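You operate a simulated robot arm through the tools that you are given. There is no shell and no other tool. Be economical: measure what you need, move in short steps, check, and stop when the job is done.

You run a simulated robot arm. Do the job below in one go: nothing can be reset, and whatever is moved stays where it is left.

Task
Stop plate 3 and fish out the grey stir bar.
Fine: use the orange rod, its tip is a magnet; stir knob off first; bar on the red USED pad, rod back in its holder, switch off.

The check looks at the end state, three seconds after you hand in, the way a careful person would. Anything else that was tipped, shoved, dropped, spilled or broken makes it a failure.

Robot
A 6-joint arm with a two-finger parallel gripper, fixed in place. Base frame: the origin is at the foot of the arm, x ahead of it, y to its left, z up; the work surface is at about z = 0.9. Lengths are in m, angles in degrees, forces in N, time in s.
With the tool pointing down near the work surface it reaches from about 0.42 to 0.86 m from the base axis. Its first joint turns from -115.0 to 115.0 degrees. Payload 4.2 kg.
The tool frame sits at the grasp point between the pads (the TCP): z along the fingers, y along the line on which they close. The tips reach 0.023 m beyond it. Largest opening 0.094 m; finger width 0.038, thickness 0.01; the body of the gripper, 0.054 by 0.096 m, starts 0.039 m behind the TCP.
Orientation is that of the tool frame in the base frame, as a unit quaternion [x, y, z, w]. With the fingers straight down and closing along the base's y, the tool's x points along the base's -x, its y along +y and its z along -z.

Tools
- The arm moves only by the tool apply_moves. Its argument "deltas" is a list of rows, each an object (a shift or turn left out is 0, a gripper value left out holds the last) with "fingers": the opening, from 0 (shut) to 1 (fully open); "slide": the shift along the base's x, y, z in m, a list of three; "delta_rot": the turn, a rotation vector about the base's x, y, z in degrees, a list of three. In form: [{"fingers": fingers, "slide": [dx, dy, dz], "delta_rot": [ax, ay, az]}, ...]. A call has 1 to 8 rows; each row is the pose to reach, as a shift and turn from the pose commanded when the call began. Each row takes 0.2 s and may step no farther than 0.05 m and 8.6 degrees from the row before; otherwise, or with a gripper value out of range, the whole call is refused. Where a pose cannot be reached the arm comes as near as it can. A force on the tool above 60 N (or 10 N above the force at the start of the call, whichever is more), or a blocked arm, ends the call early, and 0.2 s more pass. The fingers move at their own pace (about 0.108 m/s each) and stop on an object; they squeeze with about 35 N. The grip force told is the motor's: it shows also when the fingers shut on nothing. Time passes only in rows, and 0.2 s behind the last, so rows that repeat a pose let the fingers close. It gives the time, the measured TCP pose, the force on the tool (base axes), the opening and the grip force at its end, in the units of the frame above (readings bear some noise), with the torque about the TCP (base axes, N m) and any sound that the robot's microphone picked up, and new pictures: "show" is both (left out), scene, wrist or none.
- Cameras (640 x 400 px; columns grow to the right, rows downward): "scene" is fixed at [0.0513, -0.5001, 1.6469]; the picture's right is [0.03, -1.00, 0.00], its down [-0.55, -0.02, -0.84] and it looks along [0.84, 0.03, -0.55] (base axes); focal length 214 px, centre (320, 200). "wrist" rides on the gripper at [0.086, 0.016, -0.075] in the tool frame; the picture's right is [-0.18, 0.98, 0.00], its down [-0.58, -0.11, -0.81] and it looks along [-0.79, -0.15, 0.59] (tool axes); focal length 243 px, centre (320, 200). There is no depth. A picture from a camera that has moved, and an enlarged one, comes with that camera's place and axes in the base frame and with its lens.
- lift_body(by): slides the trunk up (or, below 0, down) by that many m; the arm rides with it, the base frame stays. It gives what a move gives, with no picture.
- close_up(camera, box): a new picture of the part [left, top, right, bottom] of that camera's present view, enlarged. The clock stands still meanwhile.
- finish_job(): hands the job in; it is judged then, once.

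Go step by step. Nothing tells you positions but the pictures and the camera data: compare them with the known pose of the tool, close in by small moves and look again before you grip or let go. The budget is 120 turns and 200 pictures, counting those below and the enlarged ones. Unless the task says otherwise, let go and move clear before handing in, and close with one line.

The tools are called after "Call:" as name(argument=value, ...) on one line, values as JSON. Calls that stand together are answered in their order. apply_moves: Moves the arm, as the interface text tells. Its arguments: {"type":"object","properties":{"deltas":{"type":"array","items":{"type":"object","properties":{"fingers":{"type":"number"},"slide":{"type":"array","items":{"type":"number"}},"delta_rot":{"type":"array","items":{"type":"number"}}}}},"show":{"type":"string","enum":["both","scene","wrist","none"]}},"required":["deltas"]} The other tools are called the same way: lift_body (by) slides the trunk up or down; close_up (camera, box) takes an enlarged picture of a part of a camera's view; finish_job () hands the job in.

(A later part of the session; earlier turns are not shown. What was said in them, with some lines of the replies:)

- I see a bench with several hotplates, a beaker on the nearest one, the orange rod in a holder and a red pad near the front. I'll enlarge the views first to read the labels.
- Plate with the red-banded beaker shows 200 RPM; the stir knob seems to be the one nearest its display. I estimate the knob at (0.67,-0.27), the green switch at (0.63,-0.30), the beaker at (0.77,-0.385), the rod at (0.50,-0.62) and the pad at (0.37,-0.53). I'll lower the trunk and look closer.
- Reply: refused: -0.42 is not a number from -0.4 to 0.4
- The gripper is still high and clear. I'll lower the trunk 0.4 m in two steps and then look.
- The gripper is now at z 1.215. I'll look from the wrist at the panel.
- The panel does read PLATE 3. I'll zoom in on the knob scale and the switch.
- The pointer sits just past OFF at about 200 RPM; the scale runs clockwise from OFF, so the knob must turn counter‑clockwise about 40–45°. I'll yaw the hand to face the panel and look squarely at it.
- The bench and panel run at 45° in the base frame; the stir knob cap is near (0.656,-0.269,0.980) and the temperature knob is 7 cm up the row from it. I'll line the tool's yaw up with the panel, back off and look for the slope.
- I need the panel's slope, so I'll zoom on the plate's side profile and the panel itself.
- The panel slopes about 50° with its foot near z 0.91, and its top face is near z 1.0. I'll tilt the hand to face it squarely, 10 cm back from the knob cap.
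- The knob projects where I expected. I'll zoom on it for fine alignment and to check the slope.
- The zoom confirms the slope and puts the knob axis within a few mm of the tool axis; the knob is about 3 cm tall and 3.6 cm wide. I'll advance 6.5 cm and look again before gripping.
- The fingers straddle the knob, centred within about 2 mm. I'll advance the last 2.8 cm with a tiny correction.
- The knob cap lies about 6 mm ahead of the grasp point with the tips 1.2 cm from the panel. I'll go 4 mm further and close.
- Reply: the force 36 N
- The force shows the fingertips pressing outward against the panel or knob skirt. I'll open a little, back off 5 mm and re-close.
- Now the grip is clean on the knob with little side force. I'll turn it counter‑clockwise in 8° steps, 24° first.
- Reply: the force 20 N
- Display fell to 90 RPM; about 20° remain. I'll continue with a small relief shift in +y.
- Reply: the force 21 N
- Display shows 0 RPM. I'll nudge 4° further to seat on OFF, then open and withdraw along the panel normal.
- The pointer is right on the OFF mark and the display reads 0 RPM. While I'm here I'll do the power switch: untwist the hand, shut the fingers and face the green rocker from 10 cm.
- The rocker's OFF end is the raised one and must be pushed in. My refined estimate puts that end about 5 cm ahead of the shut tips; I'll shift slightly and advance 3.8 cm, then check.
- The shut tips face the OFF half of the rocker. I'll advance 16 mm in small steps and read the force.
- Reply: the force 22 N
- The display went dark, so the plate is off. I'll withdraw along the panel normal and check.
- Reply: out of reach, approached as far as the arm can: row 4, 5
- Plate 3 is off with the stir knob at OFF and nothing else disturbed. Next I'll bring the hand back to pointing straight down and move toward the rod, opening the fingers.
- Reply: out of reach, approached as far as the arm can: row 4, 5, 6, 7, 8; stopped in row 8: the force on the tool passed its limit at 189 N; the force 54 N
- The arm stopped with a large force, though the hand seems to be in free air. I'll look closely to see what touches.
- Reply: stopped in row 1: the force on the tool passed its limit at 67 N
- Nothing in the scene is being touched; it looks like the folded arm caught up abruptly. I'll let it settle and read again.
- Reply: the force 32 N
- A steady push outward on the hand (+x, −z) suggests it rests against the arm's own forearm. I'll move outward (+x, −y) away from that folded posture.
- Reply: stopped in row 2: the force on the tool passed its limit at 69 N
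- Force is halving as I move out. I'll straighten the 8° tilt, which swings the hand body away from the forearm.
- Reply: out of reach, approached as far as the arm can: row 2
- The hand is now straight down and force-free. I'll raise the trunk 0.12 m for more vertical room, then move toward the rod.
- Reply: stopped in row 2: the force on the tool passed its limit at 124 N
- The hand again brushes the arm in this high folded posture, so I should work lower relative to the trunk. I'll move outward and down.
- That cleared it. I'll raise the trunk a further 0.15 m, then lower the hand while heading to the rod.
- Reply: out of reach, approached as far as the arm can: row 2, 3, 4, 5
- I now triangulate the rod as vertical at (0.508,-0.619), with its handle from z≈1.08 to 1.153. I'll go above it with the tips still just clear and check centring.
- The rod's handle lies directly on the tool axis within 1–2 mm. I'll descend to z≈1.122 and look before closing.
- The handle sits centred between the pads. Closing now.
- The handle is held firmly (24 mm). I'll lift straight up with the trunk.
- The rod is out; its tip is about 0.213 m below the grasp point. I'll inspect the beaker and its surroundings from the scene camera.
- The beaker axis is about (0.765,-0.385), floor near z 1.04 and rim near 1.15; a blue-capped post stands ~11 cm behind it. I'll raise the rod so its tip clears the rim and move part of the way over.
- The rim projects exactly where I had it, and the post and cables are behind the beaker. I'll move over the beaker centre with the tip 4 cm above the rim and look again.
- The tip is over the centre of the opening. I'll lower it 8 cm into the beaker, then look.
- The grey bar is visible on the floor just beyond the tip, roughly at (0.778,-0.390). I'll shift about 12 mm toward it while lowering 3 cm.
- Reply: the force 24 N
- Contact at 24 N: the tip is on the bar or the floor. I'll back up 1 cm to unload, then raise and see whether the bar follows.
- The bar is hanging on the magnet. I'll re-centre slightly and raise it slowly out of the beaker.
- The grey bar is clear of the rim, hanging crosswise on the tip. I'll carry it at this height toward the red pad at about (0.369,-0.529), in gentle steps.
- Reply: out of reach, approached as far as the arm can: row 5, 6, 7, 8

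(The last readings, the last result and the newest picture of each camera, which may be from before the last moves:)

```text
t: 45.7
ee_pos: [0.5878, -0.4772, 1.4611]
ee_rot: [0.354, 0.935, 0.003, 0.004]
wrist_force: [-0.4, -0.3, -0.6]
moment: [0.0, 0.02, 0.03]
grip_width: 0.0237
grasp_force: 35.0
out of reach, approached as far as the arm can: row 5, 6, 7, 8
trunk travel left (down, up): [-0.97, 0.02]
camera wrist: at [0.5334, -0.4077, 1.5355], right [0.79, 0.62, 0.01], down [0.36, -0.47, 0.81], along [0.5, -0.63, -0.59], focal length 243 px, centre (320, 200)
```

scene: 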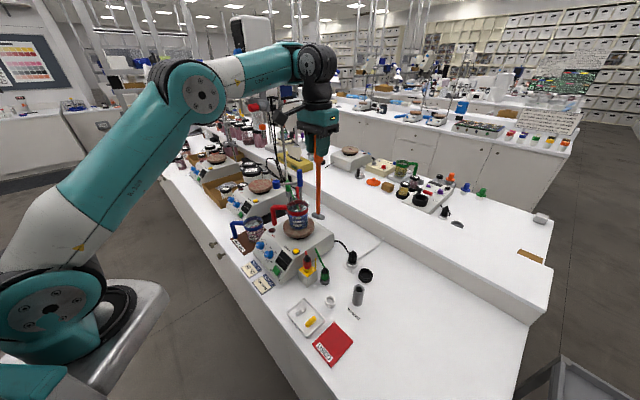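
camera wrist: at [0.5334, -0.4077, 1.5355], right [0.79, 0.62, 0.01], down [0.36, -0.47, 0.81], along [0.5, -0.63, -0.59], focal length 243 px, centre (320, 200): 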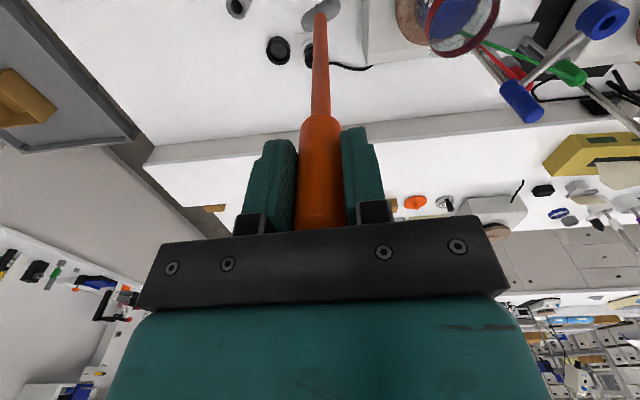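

The bar is still on the tip. The arm hits a wrist limit when high and close, so I'll lower the hand (tip staying above the plugs) as I continue toward the pad.

Call:
apply_moves(deltas=[{"slide": [0.0, 0.0, -0.03]}, {"slide": [-0.005, -0.005, -0.065]}, {"slide": [-0.015, -0.01, -0.1]}, {"slide": [-0.03, -0.02, -0.13]}, {"slide": [-0.05, -0.03, -0.155]}, {"slide": [-0.075, -0.04, -0.17]}, {"slide": [-0.1, -0.05, -0.18], "delta_rot": [0, 0, -2]}, {"slide": [-0.12, -0.055, -0.18], "delta_rot": [0, 0, -4]}], show="both")

```text
t: 47.5
ee_pos: [0.5165, -0.6185, 1.3032]
ee_rot: [0.384, 0.923, 0.002, 0.005]
wrist_force: [-0.5, 0.5, 0.2]
moment: [0.01, 0.0, 0.01]
grip_width: 0.0235
grasp_force: 35.2
out of reach, approached as far as the arm can: row 1, 2, 3, 4, 5, 6, 7, 8
trunk travel left (down, up): [-0.97, 0.02]
camera wrist: at [0.4668, -0.547, 1.3781], right [0.83, 0.56, 0.01], down [0.32, -0.49, 0.81], along [0.46, -0.67, -0.59], focal length 243 px, centre (320, 200)
```

scene: 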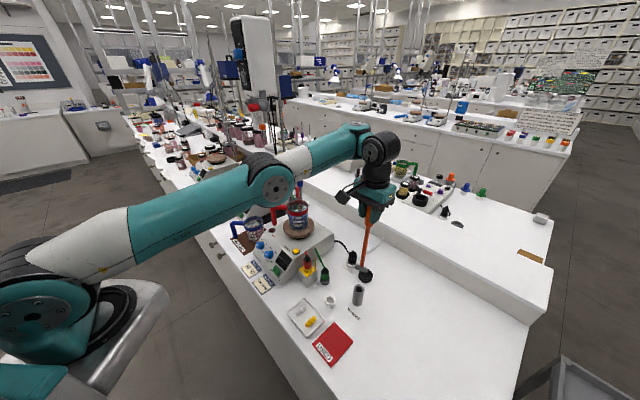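
wrist: 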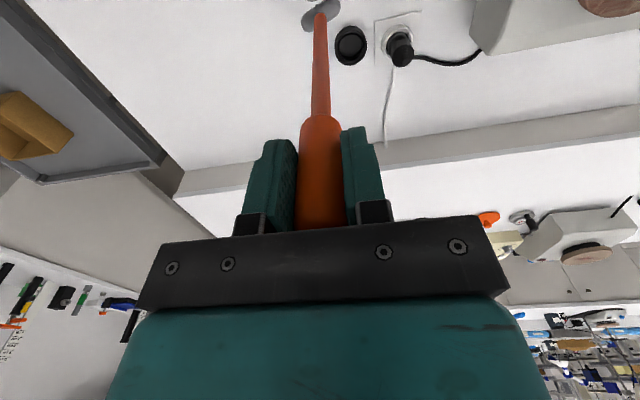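

The arm is held at an inner-radius limit of about 0.8 m in this posture; the bar is still attached. I'll probe which motion is limited: a small inward move with and without yaw.

Call:
apply_moves(deltas=[{"slide": [-0.015, 0.018, 0.0]}, {"slide": [-0.015, 0.018, 0.0], "delta_rot": [0, 0, 8]}, {"slide": [-0.015, 0.018, 0.0], "delta_rot": [0, 0, 16]}, {"slide": [-0.015, 0.018, 0.0], "delta_rot": [0, 0, 24]}, {"slide": [-0.015, 0.018, 0.0], "delta_rot": [0, 0, 24]}], show="none")

```text
t: 48.7
ee_pos: [0.5138, -0.619, 1.3108]
ee_rot: [0.185, 0.983, 0.004, 0.004]
wrist_force: [-0.4, 0.1, -1.3]
moment: [0.02, -0.03, 0.01]
grip_width: 0.0236
grasp_force: 34.7
out of reach, approached as far as the arm can: row 1, 2, 3, 4, 5
trunk travel left (down, up): [-0.97, 0.02]
```

Yaw makes no difference; the wrist simply can't come closer than ~0.8 m in this elbow posture. I'll instead tilt the rod ~30° so its tip points inward to the pad while the wrist stays out.

Call:
apply_moves(deltas=[{"slide": [0.0, 0.0, 0.0], "delta_rot": [3.07, 2.15, 0]}, {"slide": [-0.01, 0.0, 0.0], "delta_rot": [6.14, 4.3, 0]}, {"slide": [-0.025, 0.0, 0.0], "delta_rot": [12.28, 8.6, 0]}, {"slide": [-0.045, 0.0, -0.01], "delta_rot": [18.4, 12.9, 0]}, {"slide": [-0.065, 0.0, -0.025], "delta_rot": [24.57, 17.2, 0]}, {"slide": [-0.075, 0.0, -0.04], "delta_rot": [24.57, 17.2, 0]}], show="both")

```text
t: 50.1
ee_pos: [0.4395, -0.6182, 1.2717]
ee_rot: [0.18, 0.949, 0.185, -0.182]
wrist_force: [0.4, -0.3, -0.9]
moment: [-0.01, -0.01, 0.02]
grip_width: 0.0237
grasp_force: 35.5
out of reach, approached as far as the arm can: row 3, 4
trunk travel left (down, up): [-0.97, 0.02]
camera wrist: at [0.3918, -0.6125, 1.3764], right [0.56, 0.8, 0.2], down [0.68, -0.59, 0.43], along [0.46, -0.1, -0.88], focal length 243 px, centre (320, 200)
```

scene: 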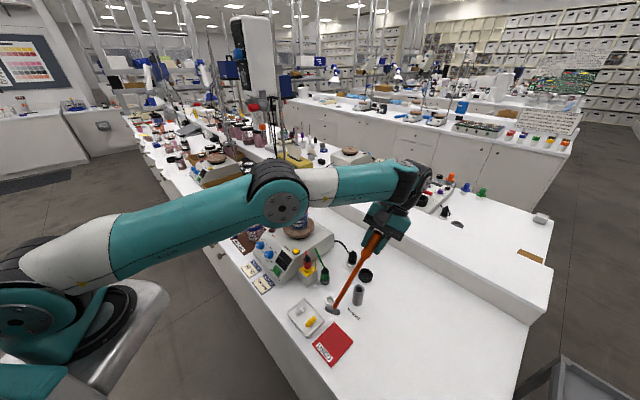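
wrist: 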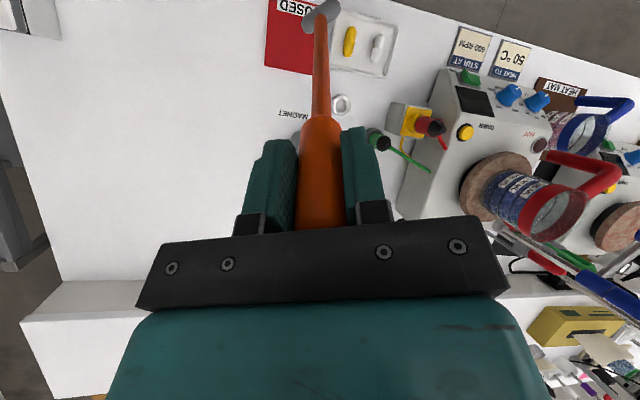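

That works: the tip should now be near (0.38,-0.53,1.09), above the pad. I'll check the bar and pad up close.

Call:
close_up(camera="wrist", box=[240, 0, 400, 100])

Call:
close_up(camera="scene", box=[280, 270, 400, 380])

```text
4.00 times, centred on (320, 50) of wrist
camera zoom: at [0.3918, -0.6125, 1.3764], right [0.56, 0.8, 0.2], down [0.68, -0.59, 0.43], along [0.46, -0.1, -0.88], focal length 970 px, centre (320, 800)
```

zoom: 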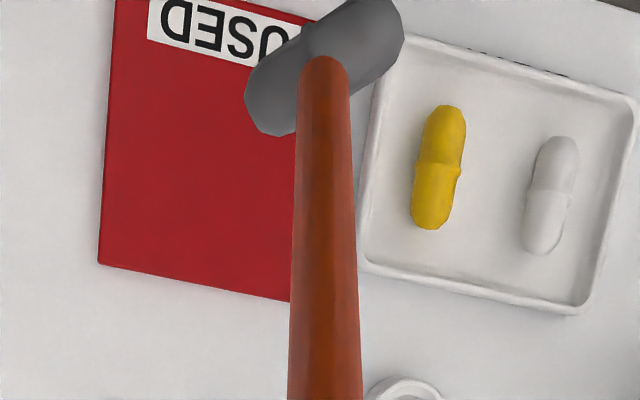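

```text
3.64 times, centred on (340, 325) of scene
camera zoom: at [0.0513, -0.5001, 1.6469], right [0.03, -1.0, 0.0], down [-0.55, -0.02, -0.84], along [0.84, 0.03, -0.55], focal length 780 px, centre (247, -254)
```

zoom: 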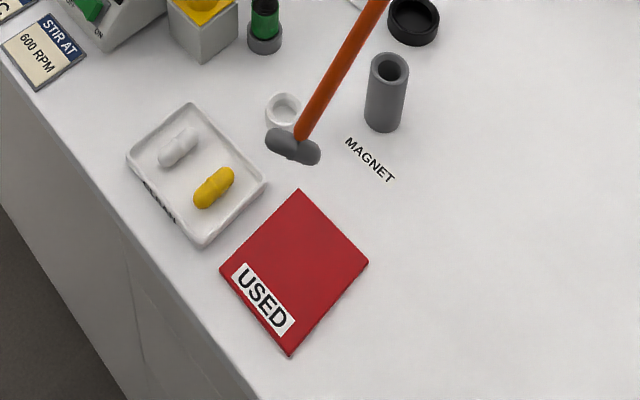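

The pad centre is at (0.370,-0.530) and the bar hangs right above it. I'll lower 14.5 cm and look before touching down.

Call:
apply_moves(deltas=[{"slide": [-0.002, -0.003, -0.03]}, {"slide": [-0.003, -0.005, -0.065]}, {"slide": [-0.003, -0.005, -0.1]}, {"slide": [-0.003, -0.005, -0.13]}, {"slide": [-0.003, -0.005, -0.145]}, {"slide": [-0.003, -0.005, -0.145]}], show="scene")

Call:
close_up(camera="scene", box=[280, 270, 400, 380])

Call:
close_up(camera="wrist", box=[240, 0, 400, 100])

```text
t: 51.5
ee_pos: [0.436, -0.6243, 1.1248]
ee_rot: [0.18, 0.949, 0.184, -0.181]
wrist_force: [0.2, -0.3, -1.3]
moment: [-0.03, -0.01, -0.01]
grip_width: 0.0238
grasp_force: 35.3
trunk travel left (down, up): [-0.97, 0.02]
```

scene: 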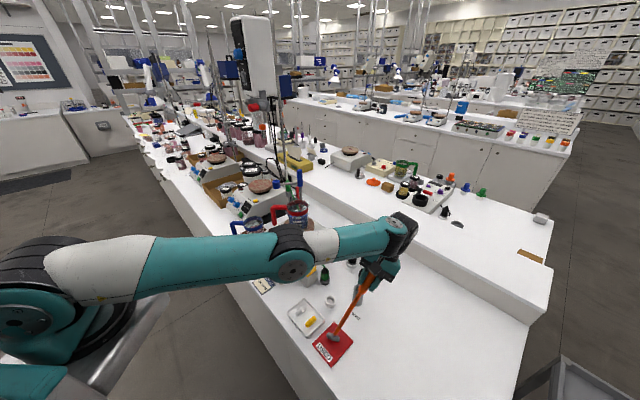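

```text
3.64 times, centred on (340, 325) of scene
camera zoom: at [0.0513, -0.5001, 1.6469], right [0.03, -1.0, 0.0], down [-0.55, -0.02, -0.84], along [0.84, 0.03, -0.55], focal length 780 px, centre (247, -254)
```

zoom: 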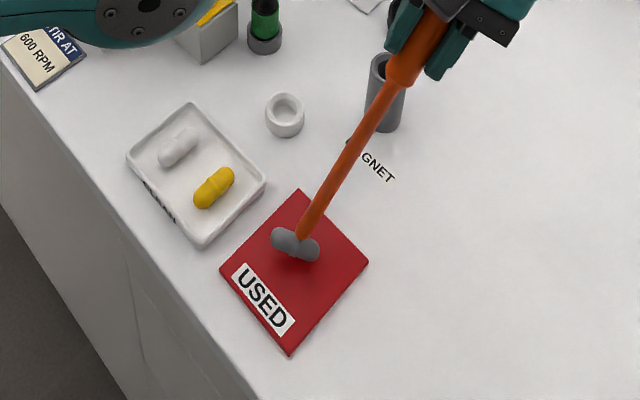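

```text
4.00 times, centred on (320, 50) of wrist
camera zoom: at [0.389, -0.6183, 1.2306], right [0.56, 0.8, 0.2], down [0.68, -0.59, 0.43], along [0.46, -0.1, -0.88], focal length 970 px, centre (320, 800)
```

zoom: 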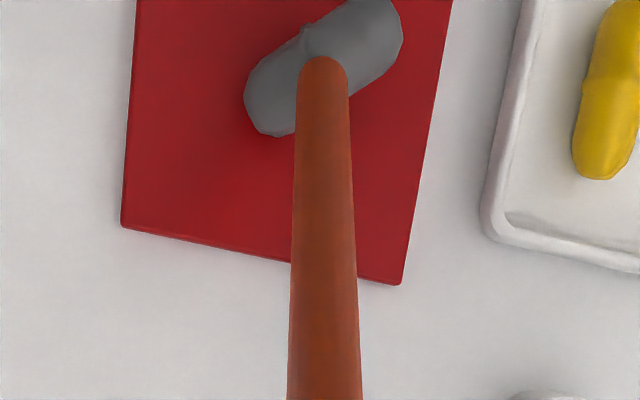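

The bar hangs over the pad's centre, about 2 cm up. I'll lower it in small steps until it touches.

Call:
apply_moves(deltas=[{"slide": [-0.002, 0, -0.006]}, {"slide": [-0.003, 0, -0.012]}, {"slide": [-0.003, 0, -0.016]}, {"slide": [-0.003, 0, -0.019]}], show="none")

Call:
close_up(camera="scene", box=[300, 290, 380, 370])

```text
t: 52.5
ee_pos: [0.4325, -0.6221, 1.1079]
ee_rot: [0.181, 0.949, 0.184, -0.181]
wrist_force: [5.7, -2.5, 20.9]
moment: [1.37, 0.31, -0.36]
grip_width: 0.0238
grasp_force: 35.3
trunk travel left (down, up): [-0.97, 0.02]
```

```text
5.00 times, centred on (340, 330) of scene
camera zoom: at [0.0513, -0.5001, 1.6469], right [0.03, -1.0, 0.0], down [-0.55, -0.02, -0.84], along [0.84, 0.03, -0.55], focal length 1072 px, centre (220, -450)
```

zoom: 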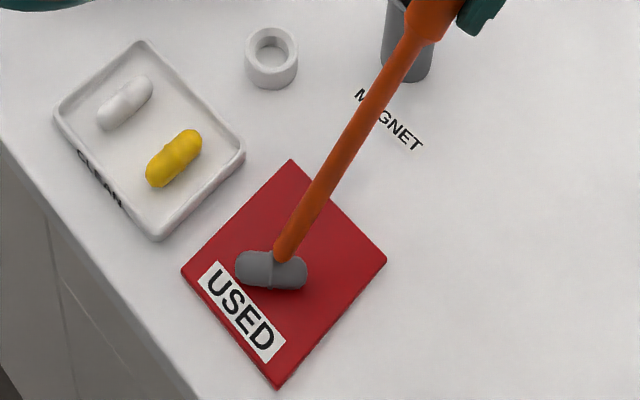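

The bar is resting on the pad (contact 21 N). I'll unload and lift briskly to see whether it lets go.

Call:
apply_moves(deltas=[{"slide": [0, 0, 0.008]}, {"slide": [0, 0, 0.055]}], show="none")

Call:
close_up(camera="scene", box=[300, 290, 380, 370])

```text
t: 53.1
ee_pos: [0.4335, -0.6263, 1.1585]
ee_rot: [0.181, 0.949, 0.185, -0.181]
wrist_force: [0.1, -0.2, -0.6]
moment: [0.01, 0.01, 0.02]
grip_width: 0.0236
grasp_force: 34.9
trunk travel left (down, up): [-0.97, 0.02]
```

```text
5.00 times, centred on (340, 330) of scene
camera zoom: at [0.0513, -0.5001, 1.6469], right [0.03, -1.0, 0.0], down [-0.55, -0.02, -0.84], along [0.84, 0.03, -0.55], focal length 1072 px, centre (220, -450)
```

zoom: 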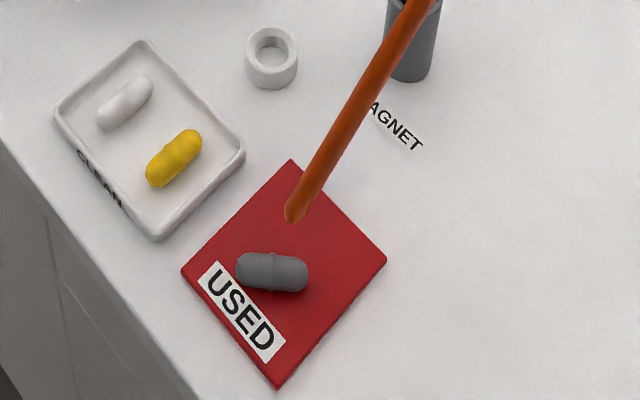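

The bar stayed on the red pad. Now I'll raise the rod and tilt it back upright, heading above its holder at (0.509,-0.6186).

Call:
apply_moves(deltas=[{"slide": [0, 0, 0.045]}, {"slide": [0.0, 0, 0.09]}, {"slide": [0.005, 0, 0.13], "delta_rot": [-4, -2.8, 0]}, {"slide": [0.02, 0.002, 0.155], "delta_rot": [-8.5, -5.95, 0]}, {"slide": [0.04, 0.004, 0.17], "delta_rot": [-14, -9.8, 0]}, {"slide": [0.058, 0.006, 0.18], "delta_rot": [-19.5, -13.65, 0]}, {"slide": [0.078, 0.006, 0.19], "delta_rot": [-24.57, -17.2, 0]}, {"slide": [0.078, 0.006, 0.19], "delta_rot": [-24.57, -17.2, 0]}], show="both")

```text
t: 54.9
ee_pos: [0.5103, -0.6202, 1.3523]
ee_rot: [0.186, 0.983, 0.004, 0.004]
wrist_force: [-0.1, 0.8, -1.1]
moment: [0.0, -0.02, -0.02]
grip_width: 0.0236
grasp_force: 34.8
trunk travel left (down, up): [-0.97, 0.02]
camera wrist: at [0.436, -0.5738, 1.4263], right [0.53, 0.85, 0.01], down [0.49, -0.32, 0.81], along [0.69, -0.42, -0.59], focal length 243 px, centre (320, 200)
```

scene: 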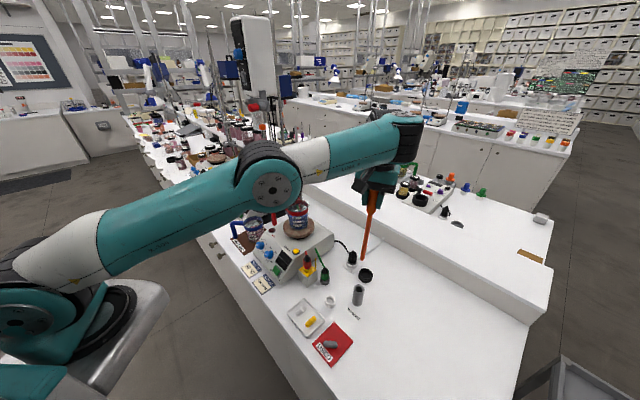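
wrist: 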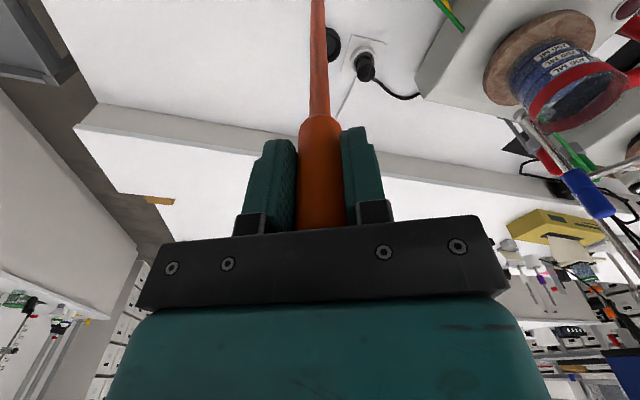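

The rod seems to have pivoted slightly in the grip. I'll check its angle in the scene view.

Call:
close_up(camera="scene", box=[320, 160, 420, 320])

Call:
close_up(camera="wrist", box=[240, 0, 400, 250])

```text
2.50 times, centred on (370, 240) of scene
camera zoom: at [0.0513, -0.5001, 1.6469], right [0.03, -1.0, 0.0], down [-0.55, -0.02, -0.84], along [0.84, 0.03, -0.55], focal length 536 px, centre (195, 100)
```

zoom: 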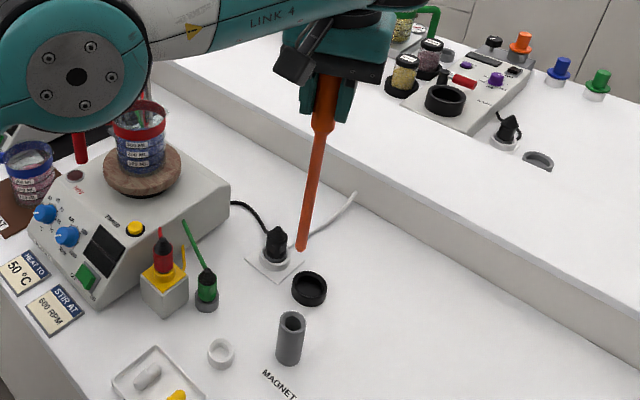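

```text
1.60 times, centred on (320, 125) of wrist
camera zoom: at [0.436, -0.5738, 1.4263], right [0.53, 0.85, 0.01], down [0.49, -0.32, 0.81], along [0.69, -0.42, -0.59], focal length 388 px, centre (320, 320)
```

zoom: 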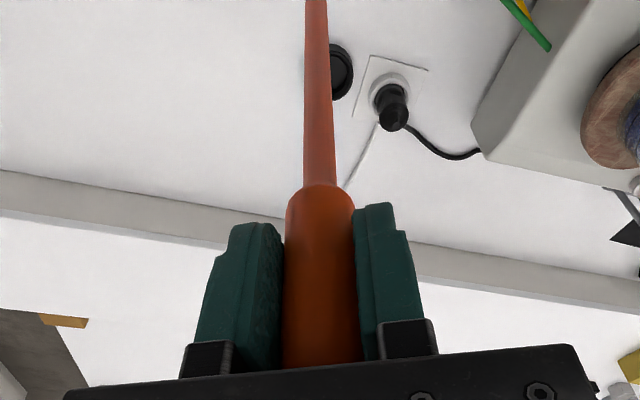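

I'll zoom more tightly on the rod tip and handle to solve its angle.

Call:
close_up(camera="scene", box=[345, 190, 395, 270])

```text
5.00 times, centred on (370, 230) of scene
camera zoom: at [0.0513, -0.5001, 1.6469], right [0.03, -1.0, 0.0], down [-0.55, -0.02, -0.84], along [0.84, 0.03, -0.55], focal length 1072 px, centre (70, 50)
```

zoom: 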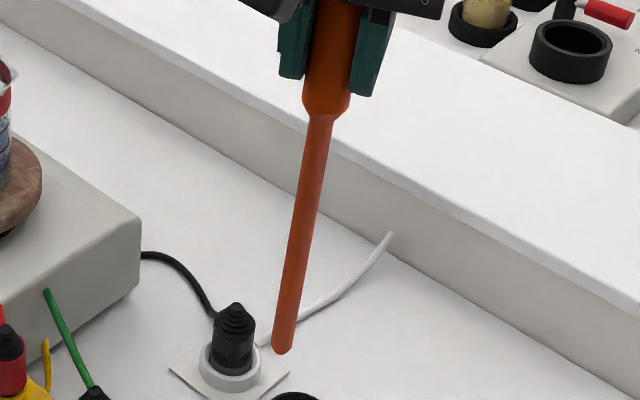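

The rod leans ≈3° toward the robot within the grip. I'll counter-tilt the hand by 3.5° so the rod is plumb, then check.

Call:
apply_moves(deltas=[{"slide": [-0.001, 0.0015, 0], "delta_rot": [-1.75, -3.05, 0]}, {"slide": [-0.001, 0.0015, 0], "delta_rot": [-1.75, -3.05, 0]}], show="none")

Call:
lift_body(by=-0.1)

Call:
close_up(camera="scene", box=[340, 220, 390, 310])

Call:
close_up(camera="wrist", box=[260, 0, 380, 80])

```text
t: 55.5
ee_pos: [0.5096, -0.6182, 1.3512]
ee_rot: [0.186, 0.982, -0.006, 0.034]
wrist_force: [-0.1, 0.0, -1.0]
moment: [0.02, 0.0, 0.0]
grip_width: 0.0237
grasp_force: 34.9
trunk travel left (down, up): [-0.97, 0.02]
```

```text
t: 56.8
ee_pos: [0.51, -0.6195, 1.2512]
ee_rot: [0.185, 0.982, -0.007, 0.034]
wrist_force: [0.4, -0.6, -0.2]
moment: [0.0, -0.01, 0.0]
grip_width: 0.0238
grasp_force: 34.8
trunk travel left (down, up): [-0.87, 0.12]
```

```text
4.44 times, centred on (365, 265) of scene
camera zoom: at [0.0513, -0.5001, 1.6469], right [0.03, -1.0, 0.0], down [-0.55, -0.02, -0.84], along [0.84, 0.03, -0.55], focal length 953 px, centre (120, -89)
```

zoom: 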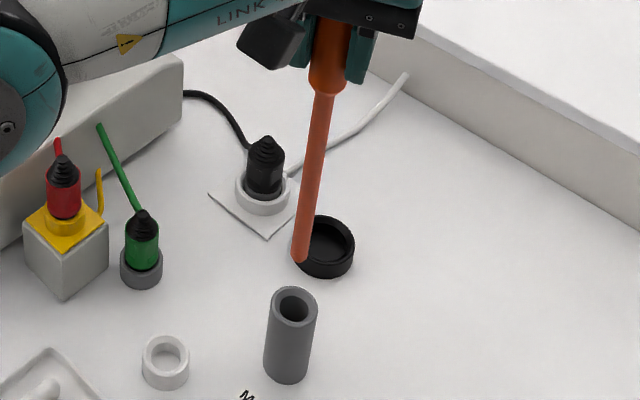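

```text
5.00 times, centred on (320, 40) of wrist
camera zoom: at [0.4312, -0.5711, 1.321], right [0.53, 0.85, 0.01], down [0.45, -0.29, 0.84], along [0.72, -0.44, -0.54], focal length 1213 px, centre (320, 1000)
```

zoom: 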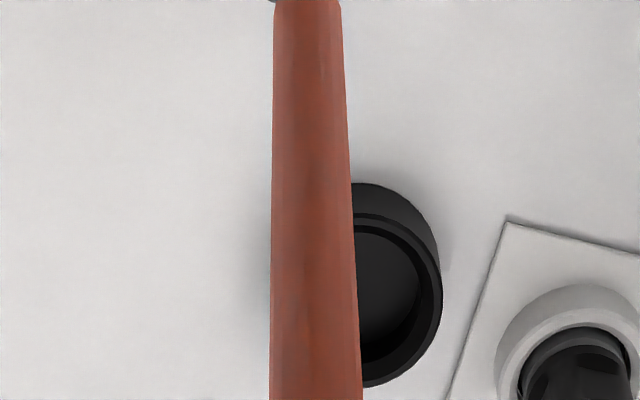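

The rod is now plumb and lined up with the holder within ~2 mm; the tip is ~5 cm above the rim. I'll lower 4.5 cm and check again.

Call:
lift_body(by=-0.045)

Call:
close_up(camera="scene", box=[340, 250, 380, 310])

Call:
close_up(camera="wrist", box=[260, 0, 380, 80])

```text
t: 57.7
ee_pos: [0.511, -0.62, 1.2064]
ee_rot: [0.185, 0.982, -0.006, 0.032]
wrist_force: [0.4, -0.1, -0.5]
moment: [0.01, 0.05, -0.02]
grip_width: 0.0236
grasp_force: 35.0
trunk travel left (down, up): [-0.825, 0.165]
```

```text
6.67 times, centred on (360, 280) of scene
camera zoom: at [0.0513, -0.5001, 1.6469], right [0.03, -1.0, 0.0], down [-0.55, -0.02, -0.84], along [0.84, 0.03, -0.55], focal length 1430 px, centre (53, -333)
```

zoom: 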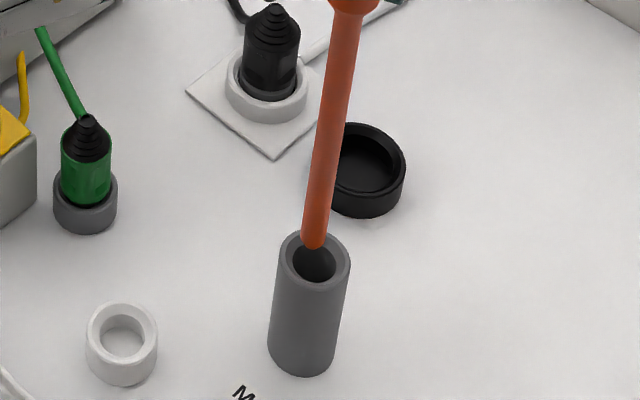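

```text
5.00 times, centred on (320, 40) of wrist
camera zoom: at [0.4312, -0.5711, 1.276], right [0.53, 0.85, 0.01], down [0.45, -0.29, 0.84], along [0.72, -0.44, -0.54], focal length 1213 px, centre (320, 1000)
```

zoom: 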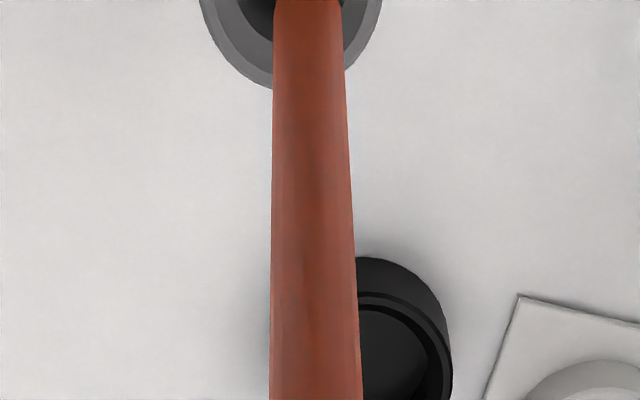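

The tip is just at the rim and about 3 mm off the hole's centre. I'll correct by (+2,-3) mm and lower in.

Call:
apply_moves(deltas=[{"slide": [0.002, -0.003, 0]}, {"slide": [0.002, -0.003, 0]}], show="none")

Call:
lift_body(by=-0.03)

Call:
close_up(camera="scene", box=[340, 250, 380, 310])

Call:
close_up(camera="wrist", box=[260, 0, 380, 80])

```text
t: 58.3
ee_pos: [0.5122, -0.6237, 1.2068]
ee_rot: [0.185, 0.982, -0.006, 0.032]
wrist_force: [-0.4, -0.3, -0.9]
moment: [0.0, -0.04, 0.01]
grip_width: 0.0239
grasp_force: 35.3
trunk travel left (down, up): [-0.825, 0.165]
```

```text
t: 59.0
ee_pos: [0.5119, -0.6228, 1.1779]
ee_rot: [0.185, 0.982, -0.006, 0.033]
wrist_force: [-0.8, -0.7, -1.0]
moment: [-0.01, 0.02, -0.03]
grip_width: 0.0237
grasp_force: 34.9
trunk travel left (down, up): [-0.795, 0.195]
```

```text
6.67 times, centred on (360, 280) of scene
camera zoom: at [0.0513, -0.5001, 1.6469], right [0.03, -1.0, 0.0], down [-0.55, -0.02, -0.84], along [0.84, 0.03, -0.55], focal length 1430 px, centre (53, -333)
```

zoom: 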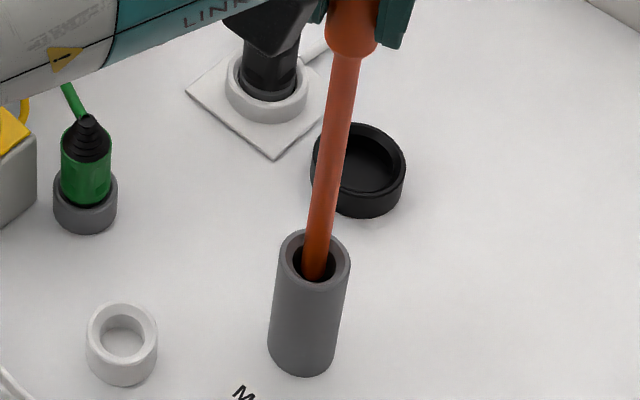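

```text
5.00 times, centred on (320, 40) of wrist
camera zoom: at [0.4334, -0.5743, 1.2457], right [0.53, 0.85, 0.01], down [0.45, -0.29, 0.84], along [0.72, -0.44, -0.54], focal length 1213 px, centre (320, 1000)
```

zoom: 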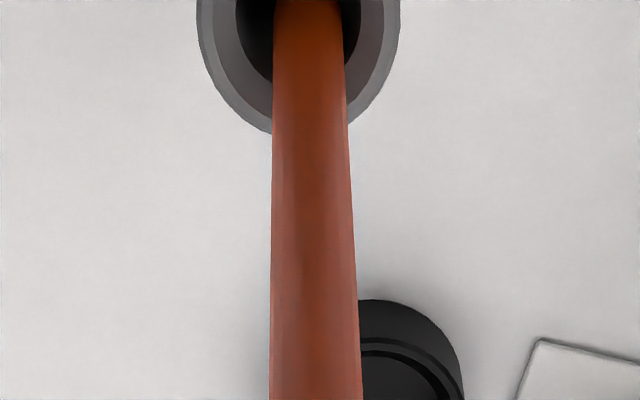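

The tip is inside the hole with no side force. I'll lower another 4 cm.

Call:
lift_body(by=-0.04)

Call:
close_up(camera="scene", box=[335, 220, 395, 310])

```text
t: 59.9
ee_pos: [0.5114, -0.6225, 1.1364]
ee_rot: [0.186, 0.982, -0.007, 0.032]
wrist_force: [0.6, 0.0, -1.5]
moment: [0.01, -0.02, 0.01]
grip_width: 0.0238
grasp_force: 34.5
trunk travel left (down, up): [-0.755, 0.235]
```

```text
4.44 times, centred on (365, 265) of scene
camera zoom: at [0.0513, -0.5001, 1.6469], right [0.03, -1.0, 0.0], down [-0.55, -0.02, -0.84], along [0.84, 0.03, -0.55], focal length 953 px, centre (120, -89)
```

zoom: 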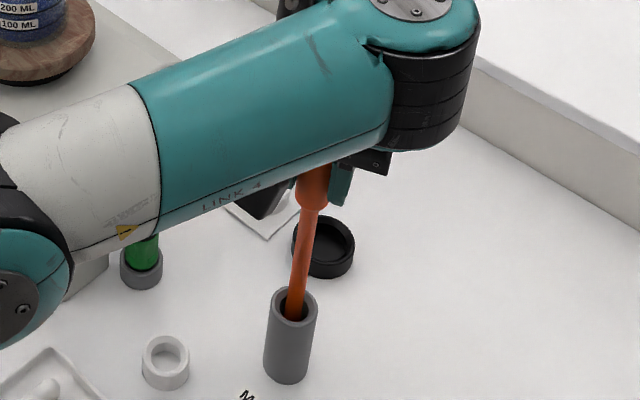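

Still free. I'll lower the last centimetre in small steps with the arm and watch the force.

Call:
lift_body(by=-0.01)

Call:
lift_body(by=-0.004)

```text
t: 60.4
ee_pos: [0.5121, -0.6219, 1.1264]
ee_rot: [0.186, 0.982, -0.006, 0.033]
wrist_force: [-0.2, -0.7, -0.1]
moment: [-0.01, 0.01, -0.03]
grip_width: 0.0236
grasp_force: 34.6
trunk travel left (down, up): [-0.745, 0.245]
```

```text
t: 61.0
ee_pos: [0.5119, -0.6228, 1.1227]
ee_rot: [0.185, 0.982, -0.006, 0.034]
wrist_force: [0.3, -0.2, 3.1]
moment: [-0.04, -0.03, 0.01]
grip_width: 0.0239
grasp_force: 35.4
trunk travel left (down, up): [-0.741, 0.249]
```

Light contact: the rod is seated at the same height as before. I'll open the fingers and check.

Call:
apply_moves(deltas=[{"fingers": 0.4}, {"fingers": 0.7}, {"fingers": 0.8}, {"fingers": 0.8}], show="wrist")

```text
t: 62.0
ee_pos: [0.5125, -0.6215, 1.1225]
ee_rot: [0.187, 0.982, -0.006, 0.032]
wrist_force: [0.5, 0.0, -0.5]
moment: [0.01, -0.01, 0.01]
grip_width: 0.0752
grasp_force: 0.1
trunk travel left (down, up): [-0.741, 0.249]
camera wrist: at [0.4334, -0.5743, 1.1917], right [0.53, 0.85, 0.01], down [0.45, -0.29, 0.84], along [0.72, -0.44, -0.54], focal length 243 px, centre (320, 200)
```

wrist: 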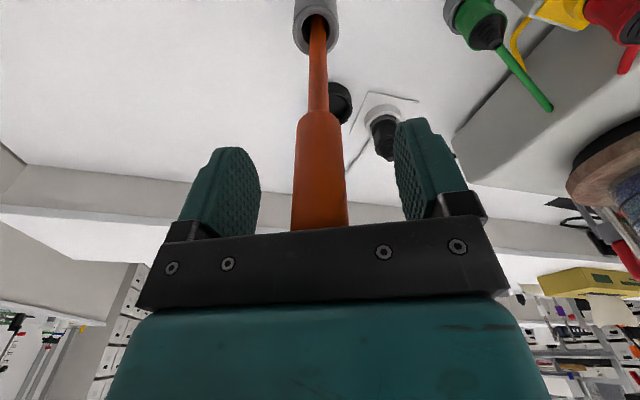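

The rod stands free in its holder between the open fingers. I'll rise straight up with the trunk and check the whole scene.

Call:
lift_body(by=0.15)

Call:
apply_moves(deltas=[{"slide": [0, 0, 0.03]}, {"slide": [0.0, 0.0, 0.06]}], show="scene")

Call:
close_up(camera="scene", box=[290, 230, 410, 370])

Call:
close_up(camera="scene", box=[225, 190, 345, 275])

```text
t: 63.7
ee_pos: [0.5129, -0.6221, 1.2732]
ee_rot: [0.186, 0.982, -0.007, 0.033]
wrist_force: [0.6, 0.1, -0.2]
moment: [-0.02, 0.0, 0.03]
grip_width: 0.075
grasp_force: 0.0
trunk travel left (down, up): [-0.891, 0.099]
```

```text
t: 64.3
ee_pos: [0.512, -0.622, 1.332]
ee_rot: [0.185, 0.982, -0.007, 0.032]
wrist_force: [0.0, -1.5, 0.1]
moment: [0.05, -0.01, -0.01]
grip_width: 0.075
grasp_force: 0.0
trunk travel left (down, up): [-0.891, 0.099]
```

scene: 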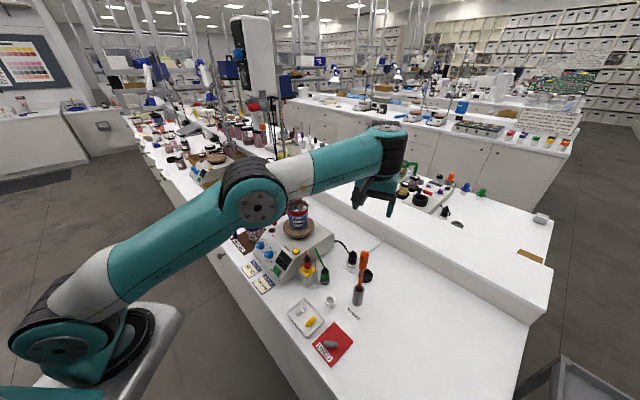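

```text
2.86 times, centred on (350, 300) of scene
camera zoom: at [0.0513, -0.5001, 1.6469], right [0.03, -1.0, 0.0], down [-0.55, -0.02, -0.84], along [0.84, 0.03, -0.55], focal length 613 px, centre (234, -86)
```

zoom: 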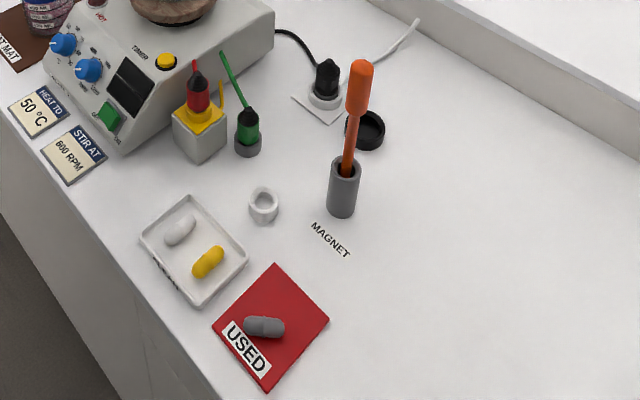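

```text
4.71 times, centred on (285, 232) of scene
camera zoom: at [0.0513, -0.5001, 1.6469], right [0.03, -1.0, 0.0], down [-0.55, -0.02, -0.84], along [0.84, 0.03, -0.55], focal length 1009 px, centre (485, 47)
```

zoom: 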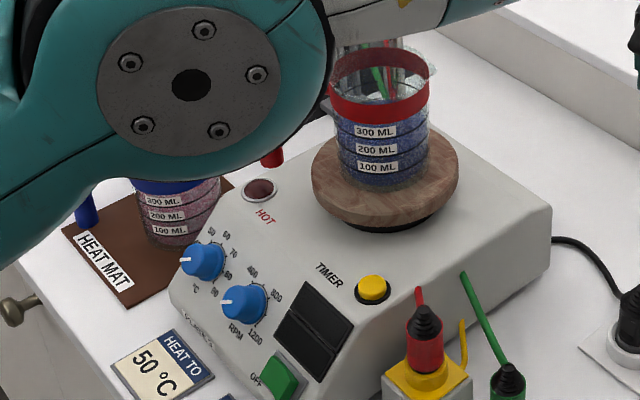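

The stir knob is at OFF and plate 3 is dark. The grey bar lies on the USED pad, the rod stands in its holder, nothing else has moved and the hand is clear, so I'll hand in.

Call:
finish_job()

```text
The job is handed in.
```

Plate 3's stir knob is at OFF and its power switch is off, the grey stir bar is on the red USED pad, and the orange rod is back in its holder.
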